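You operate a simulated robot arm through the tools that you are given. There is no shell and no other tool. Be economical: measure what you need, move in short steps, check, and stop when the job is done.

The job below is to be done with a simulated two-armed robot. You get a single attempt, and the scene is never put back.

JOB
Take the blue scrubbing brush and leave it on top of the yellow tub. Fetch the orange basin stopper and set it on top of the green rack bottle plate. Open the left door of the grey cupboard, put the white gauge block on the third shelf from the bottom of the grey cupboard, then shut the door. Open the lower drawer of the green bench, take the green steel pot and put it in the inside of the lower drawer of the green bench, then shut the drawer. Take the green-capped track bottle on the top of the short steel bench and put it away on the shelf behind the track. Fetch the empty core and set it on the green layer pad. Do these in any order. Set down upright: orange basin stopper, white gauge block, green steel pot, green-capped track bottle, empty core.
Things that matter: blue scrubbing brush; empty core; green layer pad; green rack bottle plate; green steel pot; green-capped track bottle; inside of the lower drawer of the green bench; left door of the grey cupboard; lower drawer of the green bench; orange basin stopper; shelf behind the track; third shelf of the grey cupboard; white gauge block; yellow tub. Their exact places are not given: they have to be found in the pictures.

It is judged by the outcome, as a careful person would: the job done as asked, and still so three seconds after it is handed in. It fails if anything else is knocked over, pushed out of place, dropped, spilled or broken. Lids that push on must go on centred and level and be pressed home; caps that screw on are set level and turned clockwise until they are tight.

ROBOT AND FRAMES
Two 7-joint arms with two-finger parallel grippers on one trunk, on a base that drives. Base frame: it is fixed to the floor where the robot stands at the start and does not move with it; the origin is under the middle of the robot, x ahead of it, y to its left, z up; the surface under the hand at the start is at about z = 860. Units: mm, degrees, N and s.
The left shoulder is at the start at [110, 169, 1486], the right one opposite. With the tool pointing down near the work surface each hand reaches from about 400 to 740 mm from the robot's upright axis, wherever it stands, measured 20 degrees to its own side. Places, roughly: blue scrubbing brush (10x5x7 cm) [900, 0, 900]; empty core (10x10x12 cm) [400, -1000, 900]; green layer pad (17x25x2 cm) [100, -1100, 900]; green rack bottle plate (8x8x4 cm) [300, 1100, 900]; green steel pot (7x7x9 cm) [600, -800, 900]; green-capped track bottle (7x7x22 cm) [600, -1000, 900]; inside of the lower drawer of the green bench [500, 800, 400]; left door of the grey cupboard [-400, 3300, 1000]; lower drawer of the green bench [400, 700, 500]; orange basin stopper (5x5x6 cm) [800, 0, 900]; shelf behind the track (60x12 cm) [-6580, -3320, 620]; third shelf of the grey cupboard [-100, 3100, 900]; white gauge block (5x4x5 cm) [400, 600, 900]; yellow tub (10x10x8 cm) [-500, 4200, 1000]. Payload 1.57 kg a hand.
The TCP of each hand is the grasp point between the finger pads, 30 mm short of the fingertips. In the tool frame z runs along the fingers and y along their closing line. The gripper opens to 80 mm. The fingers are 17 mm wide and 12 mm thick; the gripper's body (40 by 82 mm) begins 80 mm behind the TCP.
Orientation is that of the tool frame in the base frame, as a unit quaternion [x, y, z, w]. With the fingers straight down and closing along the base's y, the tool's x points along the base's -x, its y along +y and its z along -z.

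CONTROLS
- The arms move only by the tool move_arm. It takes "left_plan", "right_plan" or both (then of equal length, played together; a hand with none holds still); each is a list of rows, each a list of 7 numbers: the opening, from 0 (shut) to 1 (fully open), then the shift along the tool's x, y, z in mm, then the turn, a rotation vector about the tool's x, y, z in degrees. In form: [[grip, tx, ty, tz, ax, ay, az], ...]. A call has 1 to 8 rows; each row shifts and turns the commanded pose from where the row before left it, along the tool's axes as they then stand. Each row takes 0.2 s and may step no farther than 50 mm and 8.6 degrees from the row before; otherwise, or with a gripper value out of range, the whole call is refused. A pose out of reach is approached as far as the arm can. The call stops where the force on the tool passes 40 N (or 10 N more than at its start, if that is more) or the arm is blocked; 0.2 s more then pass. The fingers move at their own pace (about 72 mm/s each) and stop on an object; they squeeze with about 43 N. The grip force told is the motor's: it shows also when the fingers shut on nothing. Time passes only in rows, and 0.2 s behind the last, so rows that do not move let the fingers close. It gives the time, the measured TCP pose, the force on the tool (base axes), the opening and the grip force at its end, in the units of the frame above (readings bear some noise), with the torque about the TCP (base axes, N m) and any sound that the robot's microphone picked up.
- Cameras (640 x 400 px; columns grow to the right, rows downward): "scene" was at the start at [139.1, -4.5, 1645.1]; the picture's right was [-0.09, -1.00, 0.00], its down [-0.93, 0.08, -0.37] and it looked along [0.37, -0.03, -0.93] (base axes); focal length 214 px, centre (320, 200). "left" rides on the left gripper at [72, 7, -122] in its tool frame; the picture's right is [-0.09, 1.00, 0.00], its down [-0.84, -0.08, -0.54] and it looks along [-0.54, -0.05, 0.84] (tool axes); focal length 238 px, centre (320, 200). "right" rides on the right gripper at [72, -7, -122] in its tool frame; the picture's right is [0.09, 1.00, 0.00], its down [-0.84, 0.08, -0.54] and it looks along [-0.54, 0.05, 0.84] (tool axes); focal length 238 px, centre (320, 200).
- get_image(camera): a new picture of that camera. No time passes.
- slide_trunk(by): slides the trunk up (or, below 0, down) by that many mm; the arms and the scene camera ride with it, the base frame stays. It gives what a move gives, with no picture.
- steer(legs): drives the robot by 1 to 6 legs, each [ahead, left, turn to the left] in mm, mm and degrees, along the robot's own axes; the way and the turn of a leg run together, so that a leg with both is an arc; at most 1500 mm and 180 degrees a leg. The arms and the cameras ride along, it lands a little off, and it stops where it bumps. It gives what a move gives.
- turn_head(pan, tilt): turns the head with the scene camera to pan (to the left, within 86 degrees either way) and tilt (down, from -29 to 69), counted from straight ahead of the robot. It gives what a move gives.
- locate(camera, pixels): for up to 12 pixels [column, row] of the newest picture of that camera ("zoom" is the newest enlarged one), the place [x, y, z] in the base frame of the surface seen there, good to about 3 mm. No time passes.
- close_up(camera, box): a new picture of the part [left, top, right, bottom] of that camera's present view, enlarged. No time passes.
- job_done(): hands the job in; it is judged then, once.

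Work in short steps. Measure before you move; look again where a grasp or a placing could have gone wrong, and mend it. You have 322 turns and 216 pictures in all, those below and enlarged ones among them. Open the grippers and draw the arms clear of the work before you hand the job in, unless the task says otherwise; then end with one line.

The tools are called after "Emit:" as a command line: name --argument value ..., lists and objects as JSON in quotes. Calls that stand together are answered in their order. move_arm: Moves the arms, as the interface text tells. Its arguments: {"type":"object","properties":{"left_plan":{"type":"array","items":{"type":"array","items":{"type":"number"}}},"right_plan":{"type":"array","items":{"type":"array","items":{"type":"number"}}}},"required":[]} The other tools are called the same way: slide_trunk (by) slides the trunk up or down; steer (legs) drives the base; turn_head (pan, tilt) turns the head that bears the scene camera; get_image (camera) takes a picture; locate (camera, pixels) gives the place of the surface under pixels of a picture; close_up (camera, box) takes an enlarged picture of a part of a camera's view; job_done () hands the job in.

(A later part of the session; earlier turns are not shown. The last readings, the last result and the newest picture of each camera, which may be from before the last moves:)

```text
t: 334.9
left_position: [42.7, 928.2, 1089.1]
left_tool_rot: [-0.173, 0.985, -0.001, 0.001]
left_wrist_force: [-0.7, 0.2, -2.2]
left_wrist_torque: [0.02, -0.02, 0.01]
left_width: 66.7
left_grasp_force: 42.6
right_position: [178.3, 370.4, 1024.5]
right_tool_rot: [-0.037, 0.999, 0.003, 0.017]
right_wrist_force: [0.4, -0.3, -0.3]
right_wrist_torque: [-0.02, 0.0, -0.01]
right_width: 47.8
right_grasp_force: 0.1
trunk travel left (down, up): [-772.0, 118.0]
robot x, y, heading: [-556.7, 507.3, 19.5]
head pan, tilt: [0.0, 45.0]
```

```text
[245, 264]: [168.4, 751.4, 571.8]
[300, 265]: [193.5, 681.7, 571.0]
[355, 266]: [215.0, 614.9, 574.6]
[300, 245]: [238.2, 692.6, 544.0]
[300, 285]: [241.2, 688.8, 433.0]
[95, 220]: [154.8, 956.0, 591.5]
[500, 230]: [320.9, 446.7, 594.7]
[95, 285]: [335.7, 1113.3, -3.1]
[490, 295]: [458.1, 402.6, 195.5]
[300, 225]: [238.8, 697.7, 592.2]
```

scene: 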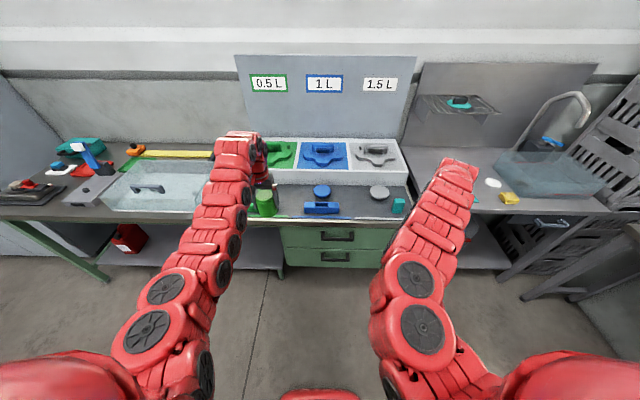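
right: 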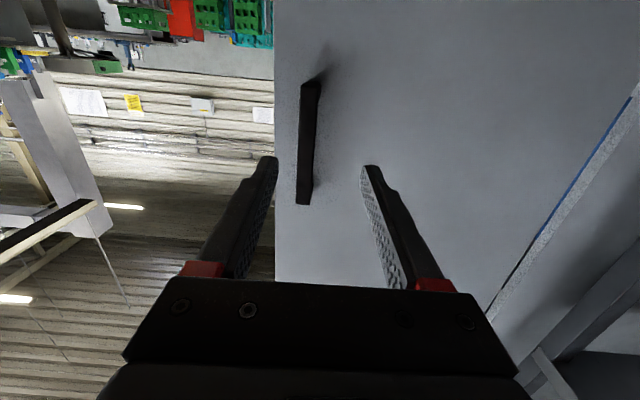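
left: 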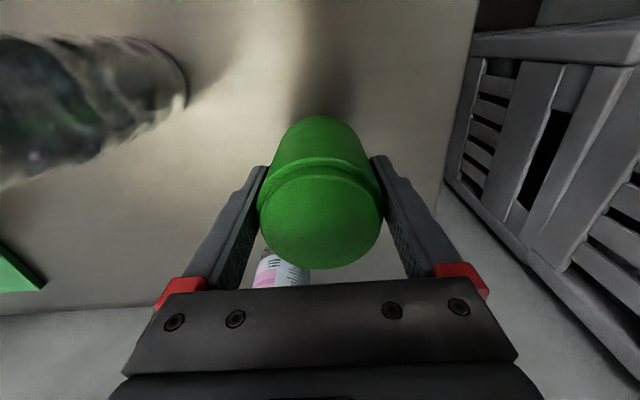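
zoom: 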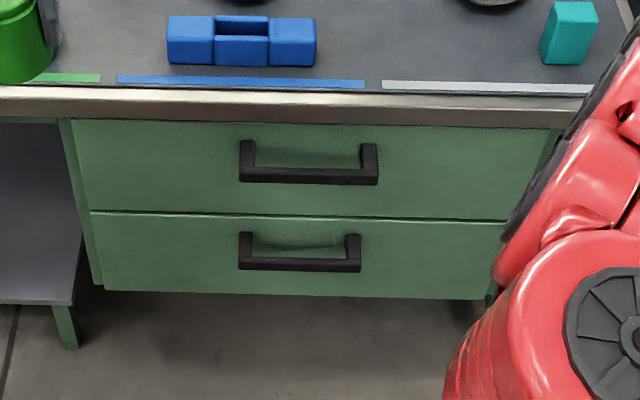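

Lower handle: horizontal bar at n≈395, t≈518–662, z≈572; face n≈440. I'll hook it from above with closed fingers tilted 30°. Lower the trunk and shape the right hand.

Emit:
steer --legs '[[0, 150, -1.5]]'

Emit:
slide_trunk --by -300

Emit:
move_arm --right_plan '[[0, 0, 40, 0, 0, -7.5, 0], [0, 0, 40, 0, 0, -7.5, 0], [0, 0, 40, 0, 0, -7.5, 0], [0, 0, 30, 0, 0, -7.5, 0], [0, 0, 0, 0, 0, 0, 0]]'

Emit:
get_image --camera "right"

Emit:
get_image --camera "scene"

```text
t: 336.3
left_position: [11.1, 1047.0, 1088.2]
left_tool_rot: [-0.159, 0.987, 0.001, -0.002]
left_wrist_force: [-0.6, -0.5, -1.6]
left_wrist_torque: [0.06, -0.04, 0.0]
left_width: 67.0
left_grasp_force: 43.5
right_position: [130.0, 485.6, 1022.4]
right_tool_rot: [-0.02, 1.0, 0.005, 0.015]
right_wrist_force: [0.1, 1.0, -0.4]
right_wrist_torque: [0.04, 0.0, 0.02]
right_width: 47.9
right_grasp_force: 0.0
trunk travel left (down, up): [-772.0, 118.0]
robot x, y, heading: [-606.4, 643.7, 18.1]
head pan, tilt: [0.0, 45.0]
```

```text
t: 339.3
left_position: [5.6, 1047.5, 791.9]
left_tool_rot: [-0.158, 0.987, -0.002, 0.002]
left_wrist_force: [-0.8, 0.0, -1.9]
left_wrist_torque: [0.01, 0.0, 0.01]
left_width: 66.6
left_grasp_force: 43.6
right_position: [124.7, 485.7, 726.9]
right_tool_rot: [-0.021, 1.0, 0.004, 0.018]
right_wrist_force: [0.1, 0.7, 0.3]
right_wrist_torque: [0.03, 0.01, -0.02]
right_width: 47.9
right_grasp_force: 0.0
trunk travel left (down, up): [-472.0, 418.0]
robot x, y, heading: [-601.3, 640.7, 18.1]
head pan, tilt: [0.0, 45.0]
```

```text
t: 340.5
left_position: [4.8, 1048.5, 791.9]
left_tool_rot: [-0.159, 0.987, -0.001, 0.002]
left_wrist_force: [-0.4, -1.0, -2.2]
left_wrist_torque: [0.01, 0.0, 0.02]
left_width: 66.9
left_grasp_force: 42.5
right_position: [195.4, 635.4, 706.8]
right_tool_rot: [-0.02, 0.961, 0.008, 0.277]
right_wrist_force: [-1.1, 0.0, 0.5]
right_wrist_torque: [0.01, 0.02, 0.04]
right_width: 0.0
right_grasp_force: 21.3
right hand out of reach, approached as far as the arm can: row 1, 2, 3, 4
trunk travel left (down, up): [-472.0, 418.0]
robot x, y, heading: [-606.0, 642.0, 18.0]
head pan, tilt: [0.0, 45.0]
```

```text
78 pictures are left
```

right: 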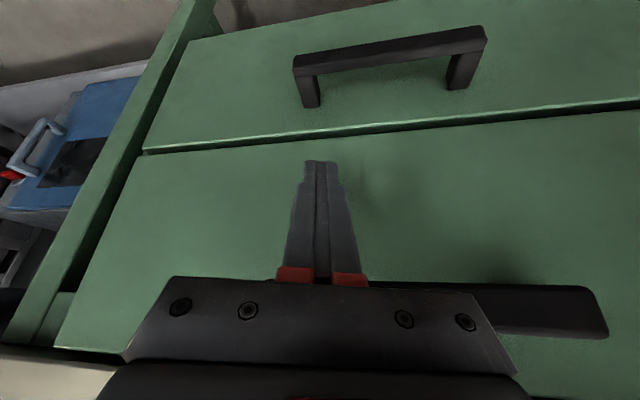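

```text
77 pictures are left
```

scene: 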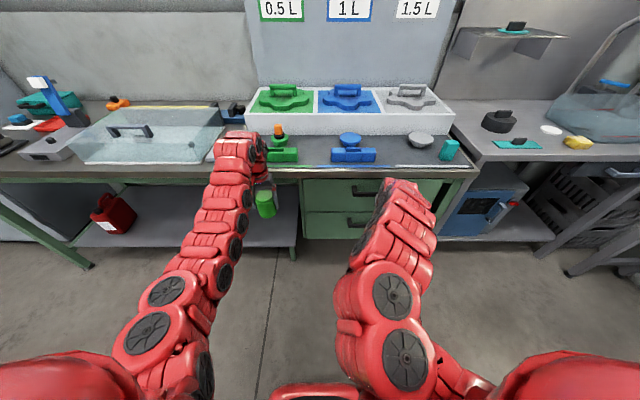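

Back off 60, square up the yaw and lower by trunk 100.

Emit:
steer --legs '[[-70, 0, 0]]'

Emit:
move_arm --right_plan '[[0, 0, 0, 0, -4.1, 0, -6.6], [0, 0, 0, 0, -4.1, 0, -6.6], [0, 0, 0, 0, 0, 0, 0]]'

Emit:
slide_trunk --by -95

Emit:
get_image --camera "right"

```text
t: 341.5
left_position: [-80.7, 1000.4, 795.8]
left_tool_rot: [-0.164, 0.986, 0.001, 0.005]
left_wrist_force: [0.8, 1.1, -1.6]
left_wrist_torque: [-0.01, -0.03, 0.01]
left_width: 66.8
left_grasp_force: 43.3
right_position: [113.4, 591.3, 709.8]
right_tool_rot: [-0.023, 0.961, 0.011, 0.277]
right_wrist_force: [-1.3, -0.8, 0.9]
right_wrist_torque: [0.01, -0.03, 0.02]
right_width: 0.0
right_grasp_force: 21.3
trunk travel left (down, up): [-472.0, 418.0]
robot x, y, heading: [-687.9, 588.6, 18.7]
head pan, tilt: [0.0, 45.0]
```

```text
t: 342.3
left_position: [-89.8, 996.6, 797.5]
left_tool_rot: [-0.169, 0.986, 0.0, 0.011]
left_wrist_force: [-1.2, 0.4, -2.2]
left_wrist_torque: [0.03, 0.03, 0.03]
left_width: 67.2
left_grasp_force: 43.4
right_position: [110.5, 587.7, 708.8]
right_tool_rot: [-0.158, 0.947, 0.049, 0.275]
right_wrist_force: [-0.2, 0.0, 0.1]
right_wrist_torque: [0.01, -0.02, 0.0]
right_width: 0.0
right_grasp_force: 21.7
right hand out of reach, approached as far as the arm can: row 1
trunk travel left (down, up): [-472.0, 418.0]
robot x, y, heading: [-690.5, 578.8, 19.4]
head pan, tilt: [0.0, 45.0]
```

```text
t: 343.6
left_position: [-79.9, 1004.2, 700.5]
left_tool_rot: [-0.164, 0.986, -0.001, 0.009]
left_wrist_force: [-0.6, -0.3, -1.9]
left_wrist_torque: [0.0, 0.03, -0.02]
left_width: 66.9
left_grasp_force: 43.4
right_position: [116.6, 592.2, 612.5]
right_tool_rot: [-0.154, 0.948, 0.047, 0.273]
right_wrist_force: [0.4, -0.1, 1.0]
right_wrist_torque: [0.02, 0.03, 0.0]
right_width: 0.0
right_grasp_force: 21.7
trunk travel left (down, up): [-377.0, 513.0]
robot x, y, heading: [-684.9, 593.5, 18.5]
head pan, tilt: [0.0, 45.0]
```

```text
76 pictures are left
```

right: 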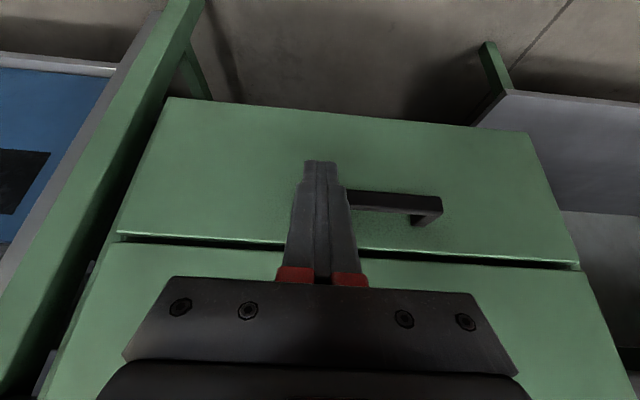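

Emit:
locate --camera "right" --pixels '[[370, 200], [400, 203], [435, 203], [415, 222], [390, 225], [300, 200], [400, 170]]'

```text
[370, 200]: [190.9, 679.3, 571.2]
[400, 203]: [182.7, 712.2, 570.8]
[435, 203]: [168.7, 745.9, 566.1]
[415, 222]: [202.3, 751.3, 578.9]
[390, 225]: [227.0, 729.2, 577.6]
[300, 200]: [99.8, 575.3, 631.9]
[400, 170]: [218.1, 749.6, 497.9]
```

Hook plan: shift left 62, forward 113 above the bar, then drop behind it. First A and B.

Emit:
move_arm --right_plan '[[0, -2.1, 31, -3.4, 0, 0, 0], [0, -2.1, 31, -3.4, 0, 0, 0], [0, -32, 0, 20, 0, 0, 0], [0, -32, 0, 20, 0, 0, 0], [0, 0, 0, 0, 0, 0, 0]]'

Emit:
get_image --camera "right"

```text
t: 344.8
left_position: [-80.0, 1004.8, 700.4]
left_tool_rot: [-0.164, 0.986, 0.0, 0.009]
left_wrist_force: [0.0, -0.8, -2.9]
left_wrist_torque: [0.0, 0.02, 0.01]
left_width: 66.8
left_grasp_force: 42.8
right_position: [176.0, 679.0, 619.1]
right_tool_rot: [-0.154, 0.949, 0.047, 0.273]
right_wrist_force: [-0.2, -0.2, -0.4]
right_wrist_torque: [0.01, -0.01, -0.04]
right_width: 0.1
right_grasp_force: 20.8
right hand out of reach, approached as far as the arm can: row 1, 2
trunk travel left (down, up): [-377.0, 513.0]
robot x, y, heading: [-682.7, 591.8, 18.5]
head pan, tilt: [0.0, 45.0]
```

```text
75 pictures are left
```

right: 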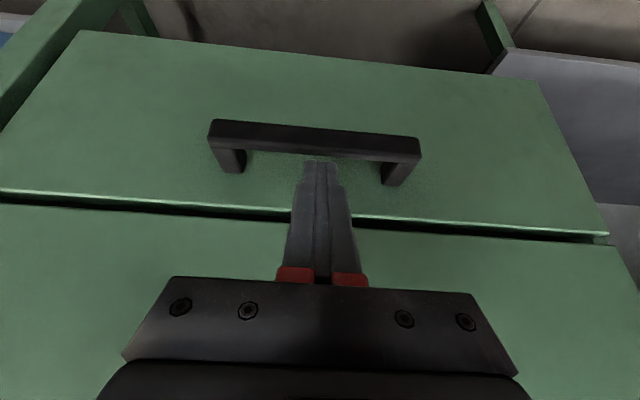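

Centred on the bar. Forward 30 more, then drop 33 behind it.

Emit:
move_arm --right_plan '[[0, -25.5, 0, 16, 0, 0, 0], [0, 0, 0, 0, 0, 0, 0], [0, 9, 0, 14.4, 0, 0, 0], [0, 8.5, 0, 13.6, 0, 0, 0], [0, 0, 0, 0, 0, 0, 0]]'

Emit:
get_image --camera "right"

```text
t: 345.9
left_position: [-78.9, 1001.5, 704.6]
left_tool_rot: [-0.164, 0.986, 0.001, 0.019]
left_wrist_force: [1.1, -0.1, -1.7]
left_wrist_torque: [0.03, 0.02, -0.03]
left_width: 67.0
left_grasp_force: 43.3
right_position: [191.4, 679.5, 607.9]
right_tool_rot: [-0.152, 0.943, 0.05, 0.292]
right_wrist_force: [-19.8, 0.2, 38.1]
right_wrist_torque: [0.25, 0.08, -0.22]
right_width: 0.0
right_grasp_force: 21.2
right hand out of reach, approached as far as the arm can: row 1, 3
trunk travel left (down, up): [-377.0, 513.0]
robot x, y, heading: [-687.2, 592.7, 18.3]
head pan, tilt: [0.0, 45.0]
stopped in row 5 (right hand): the force on the tool passed its limit at 48 N (the readings are from after the stop); the commanded pose is now the measured one
```

```text
74 pictures are left
```

right: 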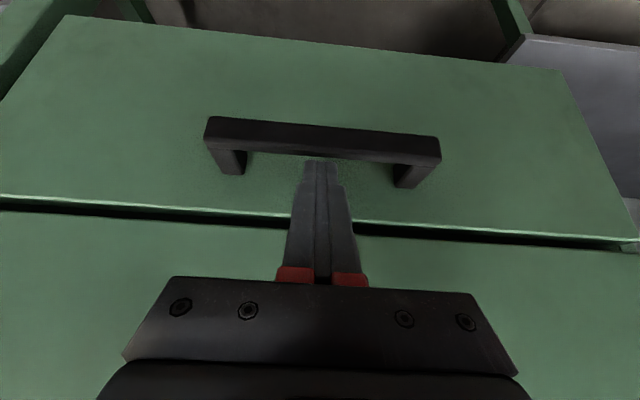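

The arm is over-extended (tip sits on the bar). Lift, retract 60, drive 110 closer and re-approach.

Emit:
move_arm --right_plan '[[0, -13, 0, -21, 0, 0, 0], [0, 26, 0, -16, 0, 0, 0], [0, 26, 0, -16, 0, 0, 0], [0, 0, 0, 0, 0, 0, 0]]'

Emit:
steer --legs '[[60, 0, 0]]'

Emit:
get_image --camera "right"

```text
t: 346.9
left_position: [-76.4, 1002.7, 703.2]
left_tool_rot: [-0.163, 0.987, 0.0, 0.017]
left_wrist_force: [0.1, 0.2, -2.2]
left_wrist_torque: [-0.02, 0.08, -0.01]
left_width: 67.1
left_grasp_force: 43.1
right_position: [148.7, 665.3, 622.1]
right_tool_rot: [-0.152, 0.945, 0.049, 0.285]
right_wrist_force: [0.3, 0.5, 0.4]
right_wrist_torque: [0.06, -0.01, 0.04]
right_width: 0.1
right_grasp_force: 21.0
right hand out of reach, approached as far as the arm can: row 3
trunk travel left (down, up): [-377.0, 513.0]
robot x, y, heading: [-682.4, 589.8, 18.5]
head pan, tilt: [0.0, 45.0]
```

```text
t: 347.8
left_position: [-22.0, 1025.4, 702.7]
left_tool_rot: [-0.166, 0.986, 0.001, 0.017]
left_wrist_force: [-0.7, -0.1, -2.5]
left_wrist_torque: [-0.02, 0.01, -0.03]
left_width: 66.7
left_grasp_force: 43.2
right_position: [204.0, 688.2, 622.9]
right_tool_rot: [-0.154, 0.944, 0.049, 0.286]
right_wrist_force: [-0.2, -0.5, -0.2]
right_wrist_torque: [-0.02, -0.01, 0.03]
right_width: 0.0
right_grasp_force: 21.1
trunk travel left (down, up): [-377.0, 513.0]
robot x, y, heading: [-627.6, 611.4, 18.7]
head pan, tilt: [0.0, 45.0]
```

```text
73 pictures are left
```

right: 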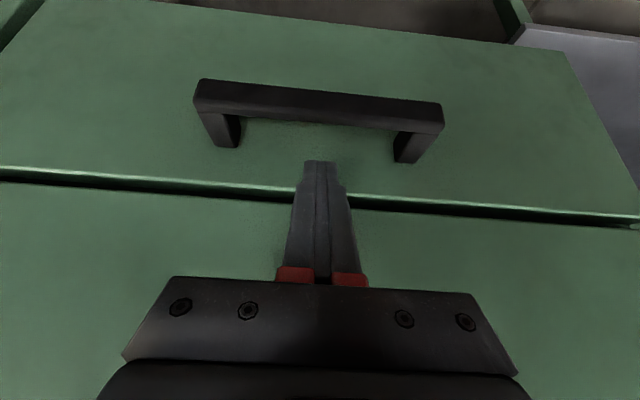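

Now at n≈407: lower straight down 37 with the trunk to hook behind the bar.

Emit:
slide_trunk --by -38

Emit:
get_image --camera "right"

```text
t: 348.6
left_position: [-18.1, 1026.4, 669.0]
left_tool_rot: [-0.166, 0.986, 0.001, 0.03]
left_wrist_force: [-0.3, -0.7, -1.9]
left_wrist_torque: [-0.01, 0.03, -0.02]
left_width: 67.0
left_grasp_force: 43.3
right_position: [204.9, 688.2, 588.7]
right_tool_rot: [-0.152, 0.944, 0.049, 0.289]
right_wrist_force: [5.2, 0.2, 0.2]
right_wrist_torque: [-0.03, -0.07, 0.04]
right_width: 0.0
right_grasp_force: 21.3
trunk travel left (down, up): [-339.0, 551.0]
robot x, y, heading: [-628.4, 611.1, 19.0]
head pan, tilt: [0.0, 45.0]
```

```text
72 pictures are left
```

right: 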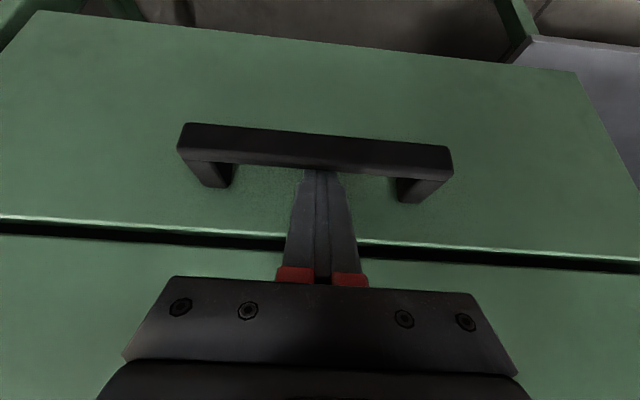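

Hooked behind the bar. Pull by driving back 100.

Emit:
steer --legs '[[-100, 0, 0]]'

Emit:
get_image --camera "right"

```text
t: 349.8
left_position: [-112.4, 992.8, 667.3]
left_tool_rot: [-0.163, 0.986, 0.0, 0.03]
left_wrist_force: [0.1, -0.9, -2.3]
left_wrist_torque: [-0.02, 0.0, 0.03]
left_width: 66.8
left_grasp_force: 43.2
right_position: [106.9, 652.7, 588.9]
right_tool_rot: [-0.151, 0.944, 0.046, 0.289]
right_wrist_force: [-0.2, 0.1, -0.3]
right_wrist_torque: [-0.06, 0.01, -0.05]
right_width: 0.0
right_grasp_force: 21.4
trunk travel left (down, up): [-339.0, 551.0]
robot x, y, heading: [-725.6, 577.2, 18.5]
head pan, tilt: [0.0, 45.0]
```

```text
71 pictures are left
```

right: 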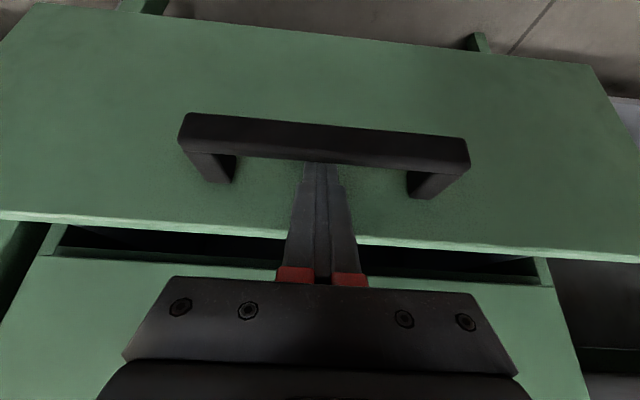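

The drawer is opening. Pull another 180.

Emit:
steer --legs '[[-180, 0, 0]]'

Emit:
get_image --camera "scene"

```text
t: 351.3
left_position: [-277.5, 937.9, 673.9]
left_tool_rot: [-0.162, 0.986, 0.002, 0.043]
left_wrist_force: [0.1, -0.2, -2.8]
left_wrist_torque: [-0.03, -0.01, -0.03]
left_width: 66.9
left_grasp_force: 43.2
right_position: [-63.7, 595.6, 590.2]
right_tool_rot: [-0.149, 0.945, 0.047, 0.288]
right_wrist_force: [0.8, -0.1, 0.1]
right_wrist_torque: [-0.02, -0.02, 0.0]
right_width: 0.1
right_grasp_force: 21.4
trunk travel left (down, up): [-339.0, 551.0]
robot x, y, heading: [-892.5, 526.7, 18.1]
head pan, tilt: [0.0, 45.0]
```

```text
70 pictures are left
```

scene: 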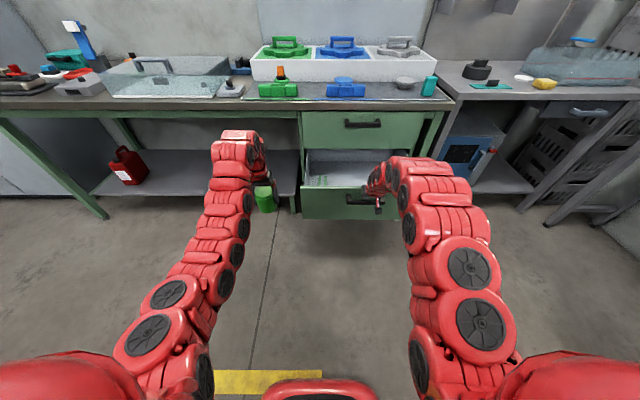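

Open about 284 mm. Unhook upward and pull the right hand back, then look in.

Emit:
move_arm --right_plan '[[0, -25, 0, -37, 0, 0, 0], [0, -25, 0, -37, 0, 0, 0], [0, 0, -45, 0, 0, 0, 0], [0, 0, -45, 0, 0, 0, 0], [0, 0, -45, 0, 0, 0, 0], [0, 0, -45, 0, 0, 0, 0], [0, 0, 0, 0, 0, 0, 0]]'

Emit:
close_up --camera "scene" --box '[230, 100, 450, 240]'

```text
t: 351.7
left_position: [-269.1, 937.9, 682.4]
left_tool_rot: [-0.16, 0.984, 0.007, 0.072]
left_wrist_force: [0.0, -0.8, -2.7]
left_wrist_torque: [0.02, -0.03, 0.01]
left_width: 66.5
left_grasp_force: 43.3
right_position: [-57.7, 576.3, 600.3]
right_tool_rot: [-0.12, 0.952, 0.047, 0.279]
right_wrist_force: [1.4, -0.8, 1.8]
right_wrist_torque: [0.04, -0.1, 0.02]
right_width: 0.0
right_grasp_force: 21.5
right hand out of reach, approached as far as the arm can: row 1
trunk travel left (down, up): [-339.0, 551.0]
robot x, y, heading: [-893.3, 524.6, 17.9]
head pan, tilt: [0.0, 45.0]
stopped in row 1 (right hand): the force on the tool passed its limit at 66 N (the readings are from after the stop); the commanded pose is now the measured one
```

```text
2.86 times, centred on (340, 170) of scene
```

zoom: 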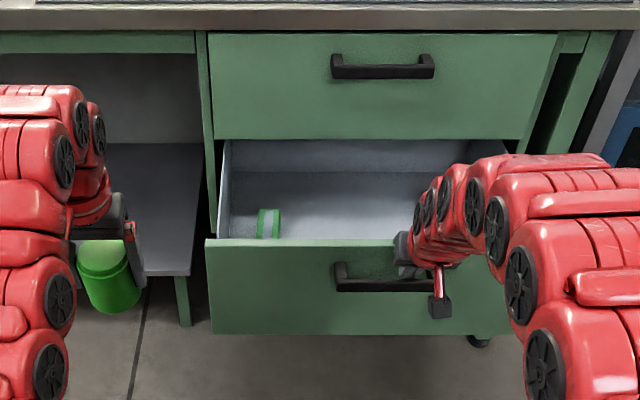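

Raise by the trunk instead (straight up).

Emit:
slide_trunk --by 60

Emit:
steer --legs '[[-120, 0, 0]]'

Emit:
get_image --camera "scene"

```text
t: 352.7
left_position: [-271.2, 937.4, 741.7]
left_tool_rot: [-0.162, 0.984, 0.006, 0.071]
left_wrist_force: [0.2, -0.4, -2.0]
left_wrist_torque: [-0.02, 0.0, 0.01]
left_width: 66.7
left_grasp_force: 43.4
right_position: [-54.9, 577.9, 665.1]
right_tool_rot: [-0.12, 0.951, 0.047, 0.282]
right_wrist_force: [0.4, -0.4, 0.3]
right_wrist_torque: [0.0, -0.03, -0.02]
right_width: 0.3
right_grasp_force: 21.0
trunk travel left (down, up): [-399.0, 491.0]
robot x, y, heading: [-895.0, 528.6, 18.4]
head pan, tilt: [0.0, 45.0]
```

```text
t: 353.9
left_position: [-391.0, 900.0, 741.5]
left_tool_rot: [-0.162, 0.984, 0.006, 0.068]
left_wrist_force: [-0.1, 0.1, -1.8]
left_wrist_torque: [-0.02, -0.02, 0.02]
left_width: 66.9
left_grasp_force: 43.1
right_position: [-169.3, 541.4, 671.7]
right_tool_rot: [-0.121, 0.949, 0.047, 0.287]
right_wrist_force: [0.0, 0.8, -0.6]
right_wrist_torque: [0.02, 0.01, -0.02]
right_width: 0.1
right_grasp_force: 21.4
trunk travel left (down, up): [-399.0, 491.0]
robot x, y, heading: [-1009.5, 486.9, 18.3]
head pan, tilt: [0.0, 45.0]
```

```text
68 pictures are left
```

scene: 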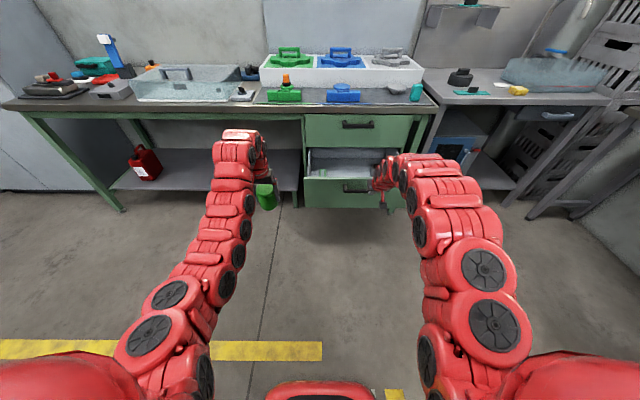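

Retract the right hand 200 and re-level the left hand's pitch.

Emit:
move_arm --left_plan '[[0, 15, 0, 0, 0, 4, 0], [0, 15, 0, 0, 0, 4, 0], [0, 0, 0, 0, 0, 0, 0], [0, 0, 0, 0, 0, 0, 0], [0, 0, 0, 0, 0, 0, 0], [0, 0, 0, 0, 0, 0, 0]]' --right_plan '[[0, 33.6, 0, -21.8, 0, 0, 0], [0, 33.6, 0, -21.8, 0, 0, 0], [0, 33.6, 0, -21.8, 0, 0, 0], [0, 33.6, 0, -21.8, 0, 0, 0], [0, 33.6, 0, -21.8, 0, 0, 0], [0, 0, 0, 0, 0, 0, 0]]'

Emit:
close_up --camera "scene" --box '[240, 90, 440, 230]'

```text
t: 355.3
left_position: [-418.2, 886.4, 739.8]
left_tool_rot: [-0.162, 0.987, -0.004, -0.003]
left_wrist_force: [0.1, -0.1, -2.4]
left_wrist_torque: [-0.03, -0.01, -0.01]
left_width: 67.0
left_grasp_force: 42.4
right_position: [-168.3, 537.5, 670.7]
right_tool_rot: [-0.121, 0.949, 0.05, 0.286]
right_wrist_force: [0.2, -0.4, -0.3]
right_wrist_torque: [0.02, 0.02, 0.0]
right_width: 0.1
right_grasp_force: 21.3
right hand out of reach, approached as far as the arm can: row 1, 2, 3, 4, 5
trunk travel left (down, up): [-399.0, 491.0]
robot x, y, heading: [-1007.7, 485.2, 18.3]
head pan, tilt: [0.0, 45.0]
```

```text
2.86 times, centred on (340, 160) of scene
```

zoom: 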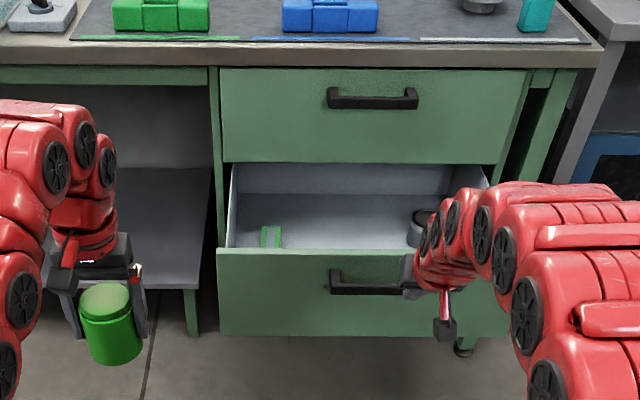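

Emit:
move_arm --right_plan '[[0, 0, 0, 0, 0, 8, 0], [0, 0, 0, 0, 0, 8, 0], [0, 0, 0, 0, 0, 8, 0], [0, 0, 0, 0, 0, 8, 0], [0, 40, -10, 0, 0, 0, 0], [0, 40, -10, 0, 0, 0, 0], [0, 40, -10, 0, 0, 0, 0], [0, 40, 0, 0, 0, 0, 0]]'

Emit:
get_image --camera "scene"

```text
t: 357.1
left_position: [-417.8, 884.3, 739.2]
left_tool_rot: [-0.162, 0.987, -0.003, -0.004]
left_wrist_force: [0.6, -0.1, -2.3]
left_wrist_torque: [0.04, -0.01, 0.02]
left_width: 67.2
left_grasp_force: 43.5
right_position: [-280.5, 469.1, 614.8]
right_tool_rot: [-0.128, 0.985, 0.027, 0.116]
right_wrist_force: [-0.1, -0.2, 0.1]
right_wrist_torque: [0.04, 0.02, -0.02]
right_width: 0.0
right_grasp_force: 21.4
right hand out of reach, approached as far as the arm can: row 2, 3, 4, 7, 8
trunk travel left (down, up): [-399.0, 491.0]
robot x, y, heading: [-1011.3, 486.1, 18.2]
head pan, tilt: [0.0, 45.0]
```

```text
66 pictures are left
```

scene: 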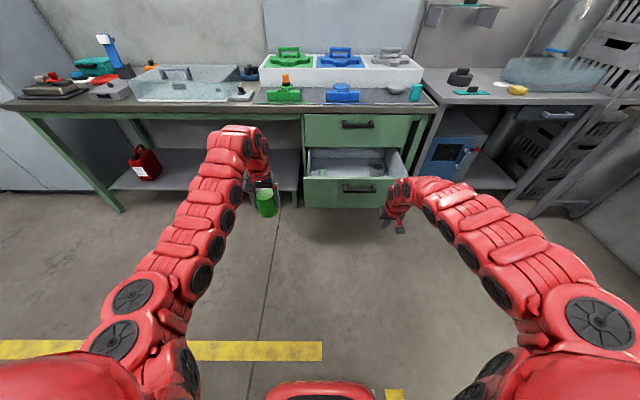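

Emit:
close_up --camera "scene" --box '[290, 130, 420, 215]'

```text
4.71 times, centred on (355, 172) of scene
```

zoom: 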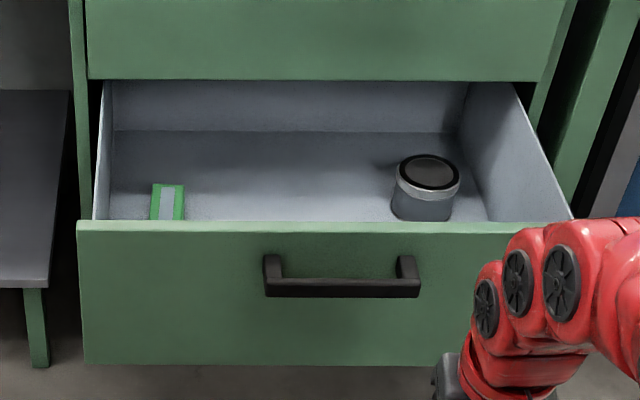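

Emit:
locate --camera "zoom" --pixels '[[300, 228], [300, 205], [300, 160], [120, 228], [540, 225], [165, 190], [395, 205], [425, 170], [300, 135], [110, 150], [470, 160], [340, 290]]'

```text
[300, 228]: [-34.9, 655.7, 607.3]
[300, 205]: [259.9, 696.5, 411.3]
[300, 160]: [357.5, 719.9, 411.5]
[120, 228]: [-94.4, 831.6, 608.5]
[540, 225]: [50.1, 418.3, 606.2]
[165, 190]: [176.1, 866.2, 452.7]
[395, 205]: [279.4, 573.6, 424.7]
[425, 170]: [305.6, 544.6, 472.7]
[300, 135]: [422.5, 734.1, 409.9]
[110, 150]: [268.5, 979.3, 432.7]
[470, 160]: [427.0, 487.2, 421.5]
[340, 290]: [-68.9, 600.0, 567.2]
```

Drawer floor z≈411, free area n 175–435. Strafe right 368 and drive ahead ~400 so the pot comes over the drawer.

Emit:
steer --legs '[[0, -368, 0], [380, 0, 0]]'

Emit:
get_image --camera "left"

Emit:
get_image --camera "scene"

```text
t: 361.4
left_position: [49.1, 659.0, 739.0]
left_tool_rot: [-0.163, 0.987, -0.002, -0.003]
left_wrist_force: [0.8, -0.2, -3.2]
left_wrist_torque: [-0.01, 0.02, -0.02]
left_width: 66.8
left_grasp_force: 42.8
right_position: [187.5, 241.3, 613.4]
right_tool_rot: [-0.127, 0.985, 0.029, 0.116]
right_wrist_force: [-0.2, 0.1, -1.0]
right_wrist_torque: [0.01, -0.03, -0.01]
right_width: 0.0
right_grasp_force: 21.0
trunk travel left (down, up): [-399.0, 491.0]
robot x, y, heading: [-543.8, 259.4, 18.3]
head pan, tilt: [0.0, 45.0]
```

```text
64 pictures are left
```

left: 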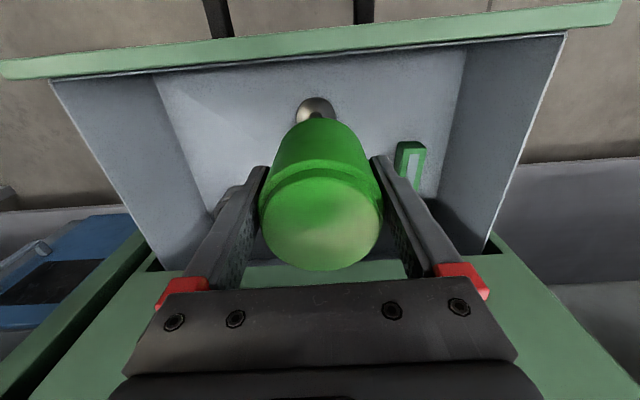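

```text
63 pictures are left
```

scene: 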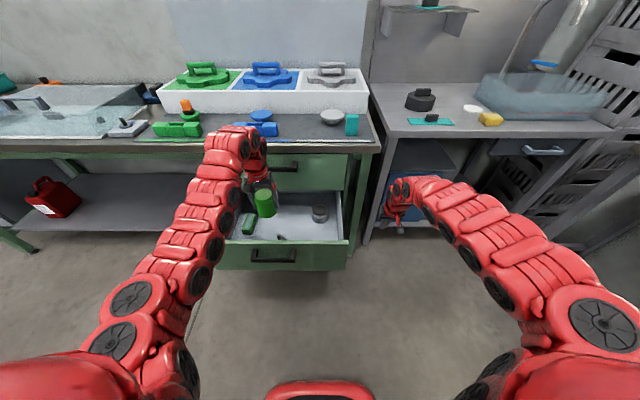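

Emit:
locate --camera "left" --pixels '[[315, 108], [300, 112], [330, 108], [410, 160], [400, 60], [240, 130], [250, 200], [440, 180], [340, 275]]'

Emit:
close_up --camera "scene" --box '[210, 150, 360, 275]'

```text
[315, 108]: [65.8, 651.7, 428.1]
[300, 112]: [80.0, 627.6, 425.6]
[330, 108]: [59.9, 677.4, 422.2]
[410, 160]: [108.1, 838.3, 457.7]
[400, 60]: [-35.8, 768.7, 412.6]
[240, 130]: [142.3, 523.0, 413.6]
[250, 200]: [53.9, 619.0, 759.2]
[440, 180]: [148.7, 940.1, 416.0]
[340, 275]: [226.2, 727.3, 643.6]
```

```text
3.20 times, centred on (285, 212) of scene
```

zoom: 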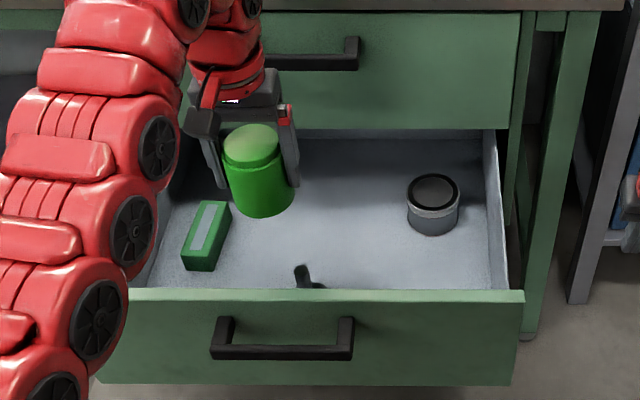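

A tool lies at the front centre (n≈264,t≈600), so I'll use the empty spot right of it: n≈300, t≈470. Shift the robot.

Emit:
steer --legs '[[0, -140, 0], [48, 0, 0]]'

Emit:
get_image --camera "left"

Emit:
close_up --camera "scene" --box '[190, 140, 350, 275]'

```text
t: 363.3
left_position: [136.2, 534.5, 740.6]
left_tool_rot: [-0.162, 0.987, -0.003, -0.002]
left_wrist_force: [-0.3, 0.3, -2.5]
left_wrist_torque: [0.02, 0.06, 0.0]
left_width: 66.8
left_grasp_force: 43.0
right_position: [274.7, 118.6, 613.7]
right_tool_rot: [-0.128, 0.985, 0.029, 0.117]
right_wrist_force: [0.6, -0.7, -0.9]
right_wrist_torque: [-0.02, -0.02, 0.02]
right_width: 0.1
right_grasp_force: 21.0
trunk travel left (down, up): [-399.0, 491.0]
robot x, y, heading: [-456.7, 136.0, 18.3]
head pan, tilt: [0.0, 45.0]
```

```text
61 pictures are left
```

left: 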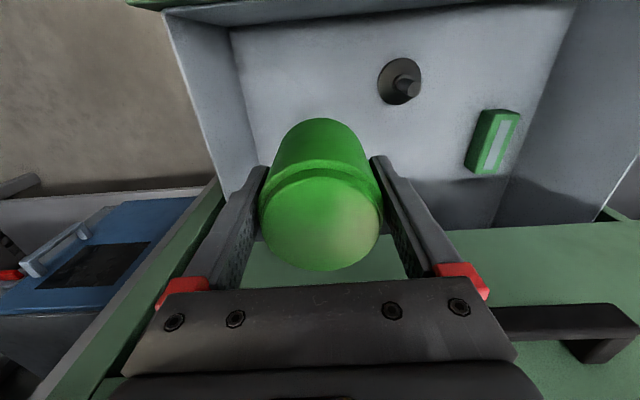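

```text
2.96 times, centred on (270, 208) of scene
```

zoom: 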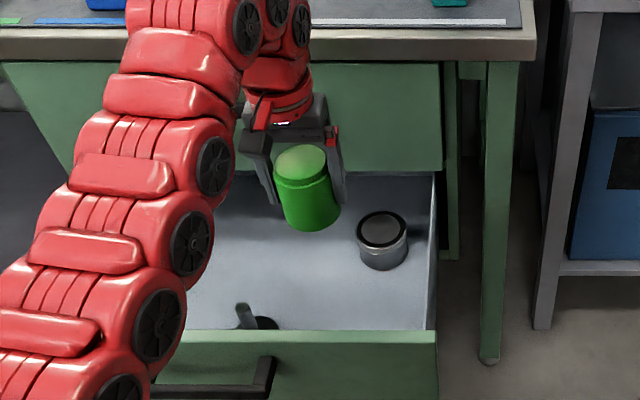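

Emit:
locate --camera "zoom" --pixels '[[382, 228], [382, 255], [265, 322], [247, 312], [390, 320], [432, 320], [432, 190], [300, 300], [330, 290]]'

```text
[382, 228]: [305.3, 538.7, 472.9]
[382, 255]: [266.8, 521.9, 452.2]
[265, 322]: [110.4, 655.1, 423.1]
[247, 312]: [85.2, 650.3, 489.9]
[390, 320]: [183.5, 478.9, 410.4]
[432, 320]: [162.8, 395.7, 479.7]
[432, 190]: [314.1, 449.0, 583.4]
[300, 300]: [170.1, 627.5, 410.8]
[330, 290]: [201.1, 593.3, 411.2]
```

Spot is clear. Lower by trunk 225.

Emit:
slide_trunk --by -225

Emit:
get_image --camera "left"

Emit:
get_image --camera "scene"

```text
t: 365.7
left_position: [137.4, 536.1, 515.9]
left_tool_rot: [-0.162, 0.987, -0.003, -0.002]
left_wrist_force: [0.4, -0.2, -1.6]
left_wrist_torque: [-0.03, -0.03, -0.01]
left_width: 66.7
left_grasp_force: 43.4
right_position: [274.3, 119.1, 389.8]
right_tool_rot: [-0.127, 0.984, 0.029, 0.117]
right_wrist_force: [0.1, -0.5, 0.5]
right_wrist_torque: [0.02, 0.01, 0.01]
right_width: 0.2
right_grasp_force: 21.0
trunk travel left (down, up): [-174.0, 716.0]
robot x, y, heading: [-456.2, 137.4, 18.5]
head pan, tilt: [0.0, 45.0]
```

```text
59 pictures are left
```

left: 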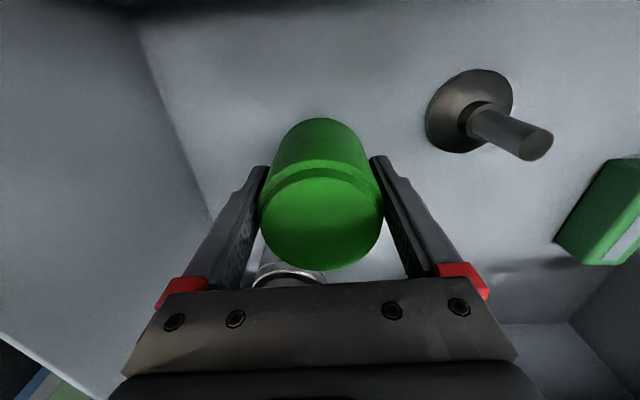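

```text
58 pictures are left
```

scene: 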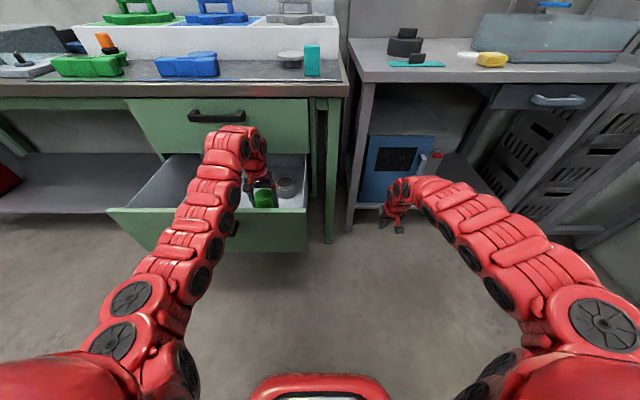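

Emit:
slide_trunk --by -45

Emit:
slide_trunk --by -4

Emit:
slide_trunk --by -3

```text
t: 366.6
left_position: [137.0, 534.4, 470.3]
left_tool_rot: [-0.162, 0.987, -0.002, -0.001]
left_wrist_force: [0.2, 0.1, -2.2]
left_wrist_torque: [0.03, 0.02, -0.01]
left_width: 66.7
left_grasp_force: 42.7
right_position: [274.8, 118.5, 346.5]
right_tool_rot: [-0.128, 0.984, 0.029, 0.117]
right_wrist_force: [0.5, 1.0, 0.5]
right_wrist_torque: [-0.01, 0.01, 0.0]
right_width: 0.0
right_grasp_force: 21.7
trunk travel left (down, up): [-129.0, 761.0]
robot x, y, heading: [-454.1, 137.1, 18.3]
head pan, tilt: [0.0, 45.0]
```

```text
t: 367.1
left_position: [136.6, 536.9, 468.1]
left_tool_rot: [-0.163, 0.987, -0.002, -0.001]
left_wrist_force: [-0.1, -0.2, -1.9]
left_wrist_torque: [0.01, 0.01, 0.02]
left_width: 66.9
left_grasp_force: 43.0
right_position: [274.4, 118.7, 341.8]
right_tool_rot: [-0.128, 0.984, 0.029, 0.117]
right_wrist_force: [0.3, 0.3, 0.9]
right_wrist_torque: [-0.03, 0.01, -0.01]
right_width: 0.0
right_grasp_force: 21.7
trunk travel left (down, up): [-125.0, 765.0]
robot x, y, heading: [-453.9, 140.0, 18.5]
head pan, tilt: [0.0, 45.0]
```

```text
t: 367.6
left_position: [136.9, 534.2, 465.8]
left_tool_rot: [-0.163, 0.987, -0.003, 0.0]
left_wrist_force: [-0.4, -0.5, 12.7]
left_wrist_torque: [0.53, -0.02, 0.02]
left_width: 67.0
left_grasp_force: 43.0
right_position: [275.3, 118.3, 340.7]
right_tool_rot: [-0.127, 0.984, 0.029, 0.119]
right_wrist_force: [-0.3, -0.9, -0.3]
right_wrist_torque: [0.01, -0.02, -0.02]
right_width: 0.1
right_grasp_force: 21.6
trunk travel left (down, up): [-122.0, 768.0]
robot x, y, heading: [-453.9, 135.3, 18.4]
head pan, tilt: [0.0, 45.0]
```

Contact. Open fully and raise by trunk 290.

Emit:
move_arm --left_plan '[[1, 0, 0, 0, 0, 0, 0], [1, 0, 0, 0, 0, 0, 0], [1, 0, 0, 0, 0, 0, 0]]'

Emit:
slide_trunk --by 200

Emit:
get_image --camera "left"

```text
t: 368.4
left_position: [136.3, 534.4, 464.2]
left_tool_rot: [-0.163, 0.987, -0.003, -0.001]
left_wrist_force: [0.0, 0.0, 0.5]
left_wrist_torque: [0.0, -0.01, -0.03]
left_width: 80.2
left_grasp_force: 0.1
right_position: [274.4, 118.4, 338.9]
right_tool_rot: [-0.128, 0.984, 0.029, 0.117]
right_wrist_force: [0.0, -0.1, -0.4]
right_wrist_torque: [0.0, -0.04, 0.01]
right_width: 0.0
right_grasp_force: 21.6
trunk travel left (down, up): [-122.0, 768.0]
robot x, y, heading: [-454.8, 136.4, 18.4]
head pan, tilt: [0.0, 45.0]
```

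```text
t: 370.6
left_position: [135.8, 536.2, 663.5]
left_tool_rot: [-0.162, 0.987, -0.003, -0.001]
left_wrist_force: [0.5, 0.3, 0.1]
left_wrist_torque: [-0.01, 0.01, 0.01]
left_width: 80.2
left_grasp_force: 0.1
right_position: [274.3, 118.4, 538.3]
right_tool_rot: [-0.128, 0.984, 0.029, 0.118]
right_wrist_force: [-0.3, -0.4, -0.5]
right_wrist_torque: [0.02, 0.03, -0.01]
right_width: 0.0
right_grasp_force: 21.2
trunk travel left (down, up): [-322.0, 568.0]
robot x, y, heading: [-451.4, 139.8, 18.5]
head pan, tilt: [0.0, 45.0]
```

```text
57 pictures are left
```

left: 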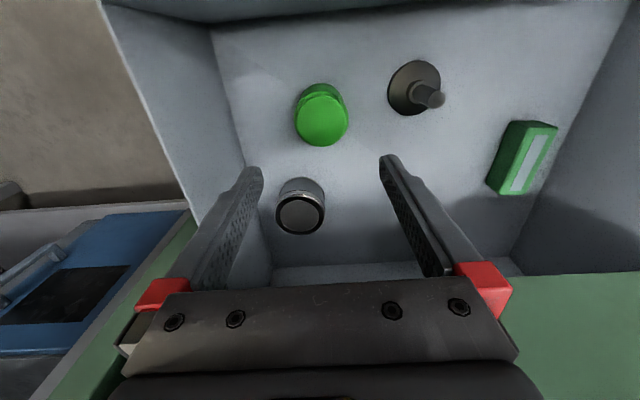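

Pot stands in the drawer. Back off, go left, and tilt the right hand to push the drawer shut on its handle bar.

Emit:
slide_trunk --by 40

Emit:
steer --legs '[[-500, 0, 0], [0, 563, 0]]'

Emit:
move_arm --right_plan '[[0, 0, 0, 0, 0, -6, 0], [0, 0, 0, 0, 0, -6, 0], [0, 0, 0, 0, 0, -6, 0], [0, 0, 0, 0, 0, 0, 0]]'

Emit:
get_image --camera "scene"

```text
t: 371.4
left_position: [136.6, 534.8, 704.5]
left_tool_rot: [-0.163, 0.987, -0.003, -0.002]
left_wrist_force: [-0.5, -0.7, 1.4]
left_wrist_torque: [-0.01, 0.0, -0.03]
left_width: 80.1
left_grasp_force: 0.1
right_position: [274.7, 118.1, 578.7]
right_tool_rot: [-0.128, 0.984, 0.029, 0.117]
right_wrist_force: [-0.2, -0.1, 0.1]
right_wrist_torque: [-0.03, 0.0, 0.0]
right_width: 0.0
right_grasp_force: 21.0
trunk travel left (down, up): [-362.0, 528.0]
robot x, y, heading: [-454.6, 139.2, 18.2]
head pan, tilt: [0.0, 45.0]
```

```text
t: 377.2
left_position: [-510.1, 911.6, 705.4]
left_tool_rot: [-0.159, 0.987, -0.004, -0.002]
left_wrist_force: [-0.1, -0.3, 1.1]
left_wrist_torque: [-0.04, 0.0, 0.03]
left_width: 80.0
left_grasp_force: 0.1
right_position: [-373.6, 492.9, 581.0]
right_tool_rot: [-0.125, 0.985, 0.028, 0.118]
right_wrist_force: [0.3, 0.3, 0.8]
right_wrist_torque: [0.0, -0.02, 0.0]
right_width: 0.0
right_grasp_force: 21.2
trunk travel left (down, up): [-362.0, 528.0]
robot x, y, heading: [-1103.5, 516.7, 17.8]
head pan, tilt: [0.0, 45.0]
```

```text
t: 378.2
left_position: [-507.8, 908.7, 707.5]
left_tool_rot: [-0.159, 0.987, -0.001, -0.002]
left_wrist_force: [-0.5, -0.3, 0.7]
left_wrist_torque: [-0.01, 0.03, 0.01]
left_width: 80.0
left_grasp_force: 0.1
right_position: [-323.4, 497.1, 556.1]
right_tool_rot: [-0.117, 0.955, 0.048, 0.269]
right_wrist_force: [-0.1, 0.4, 0.1]
right_wrist_torque: [-0.03, -0.01, 0.02]
right_width: 0.3
right_grasp_force: 21.2
right hand out of reach, approached as far as the arm can: row 1, 2, 3
trunk travel left (down, up): [-362.0, 528.0]
robot x, y, heading: [-1102.3, 519.0, 18.0]
head pan, tilt: [0.0, 45.0]
```

```text
56 pictures are left
```

scene: 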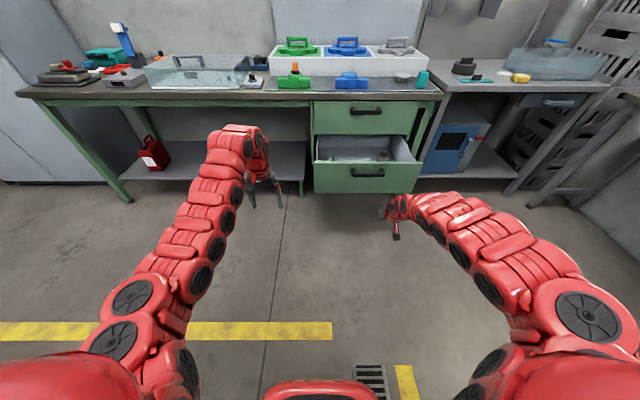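

Drive ahead 500, pushing the drawer by its bar.

Emit:
steer --legs '[[490, 0, 0]]'

Emit:
get_image --camera "right"

```text
t: 381.0
left_position: [-52.3, 1063.0, 706.3]
left_tool_rot: [-0.164, 0.986, -0.002, -0.002]
left_wrist_force: [-0.1, -0.4, -0.4]
left_wrist_torque: [-0.03, -0.02, 0.01]
left_width: 79.9
left_grasp_force: 0.1
right_position: [138.3, 654.4, 553.4]
right_tool_rot: [-0.123, 0.954, 0.05, 0.269]
right_wrist_force: [0.3, 0.0, -0.1]
right_wrist_torque: [-0.02, -0.01, -0.04]
right_width: 0.0
right_grasp_force: 21.1
trunk travel left (down, up): [-362.0, 528.0]
robot x, y, heading: [-641.3, 667.5, 18.8]
head pan, tilt: [0.0, 45.0]
```

```text
55 pictures are left
```

right: 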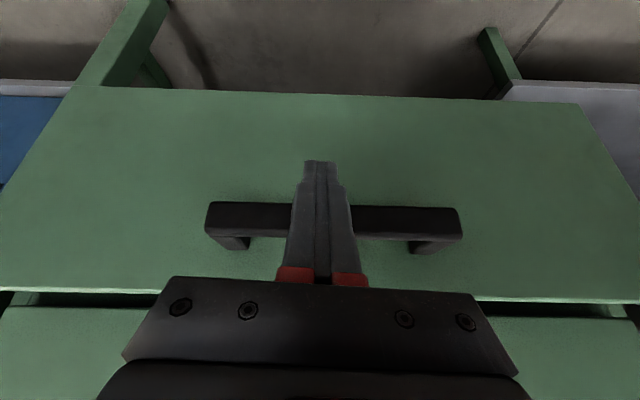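

Emit:
steer --legs '[[42, 0, 0]]'

Emit:
steer --legs '[[12, 0, 0]]'

Emit:
get_image --camera "right"

```text
t: 381.9
left_position: [-15.9, 1076.2, 707.7]
left_tool_rot: [-0.164, 0.986, 0.0, -0.002]
left_wrist_force: [0.0, 0.3, -0.3]
left_wrist_torque: [-0.01, 0.01, -0.04]
left_width: 80.1
left_grasp_force: 0.2
right_position: [173.8, 671.0, 554.9]
right_tool_rot: [-0.124, 0.954, 0.05, 0.27]
right_wrist_force: [1.0, 1.3, -0.1]
right_wrist_torque: [0.01, 0.01, -0.01]
right_width: 0.0
right_grasp_force: 21.0
trunk travel left (down, up): [-362.0, 528.0]
robot x, y, heading: [-605.1, 680.2, 18.5]
head pan, tilt: [0.0, 45.0]
```

```text
t: 382.7
left_position: [-2.5, 1080.0, 707.8]
left_tool_rot: [-0.165, 0.986, 0.0, -0.002]
left_wrist_force: [-0.4, -0.5, 0.5]
left_wrist_torque: [0.0, -0.02, -0.01]
left_width: 79.9
left_grasp_force: 0.0
right_position: [184.1, 673.9, 554.5]
right_tool_rot: [-0.125, 0.954, 0.051, 0.268]
right_wrist_force: [-10.9, -3.3, -10.8]
right_wrist_torque: [-0.2, 0.01, -0.09]
right_width: 0.0
right_grasp_force: 21.3
trunk travel left (down, up): [-362.0, 528.0]
robot x, y, heading: [-585.4, 683.7, 18.4]
head pan, tilt: [0.0, 45.0]
```

```text
54 pictures are left
```

right: 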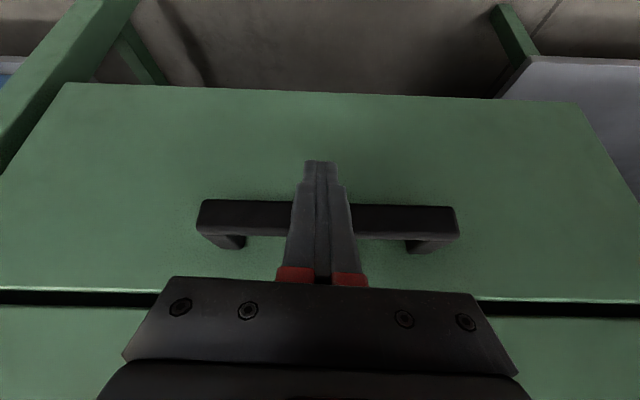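

Emit:
steer --legs '[[10, 0, 0]]'

Emit:
locate --camera "right" --pixels '[[150, 270], [150, 315], [500, 275], [500, 320], [100, 200]]'

```text
t: 383.5
left_position: [2.9, 1082.5, 707.9]
left_tool_rot: [-0.164, 0.986, 0.0, 0.0]
left_wrist_force: [0.6, -0.3, -0.6]
left_wrist_torque: [-0.04, 0.01, -0.01]
left_width: 80.2
left_grasp_force: 0.0
right_position: [187.3, 672.3, 551.1]
right_tool_rot: [-0.125, 0.956, 0.049, 0.261]
right_wrist_force: [-2.7, -0.5, -1.6]
right_wrist_torque: [-0.06, -0.03, -0.03]
right_width: 0.2
right_grasp_force: 21.2
trunk travel left (down, up): [-362.0, 528.0]
robot x, y, heading: [-582.6, 690.8, 18.4]
head pan, tilt: [0.0, 45.0]
stopped in leg 1: the force on the tool passed its limit at 83 N (the readings are from after the stop); the commanded pose is now the measured one
```

```text
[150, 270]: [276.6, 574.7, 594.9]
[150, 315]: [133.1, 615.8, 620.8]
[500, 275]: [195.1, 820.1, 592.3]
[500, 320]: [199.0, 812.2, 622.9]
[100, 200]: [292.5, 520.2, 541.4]
```

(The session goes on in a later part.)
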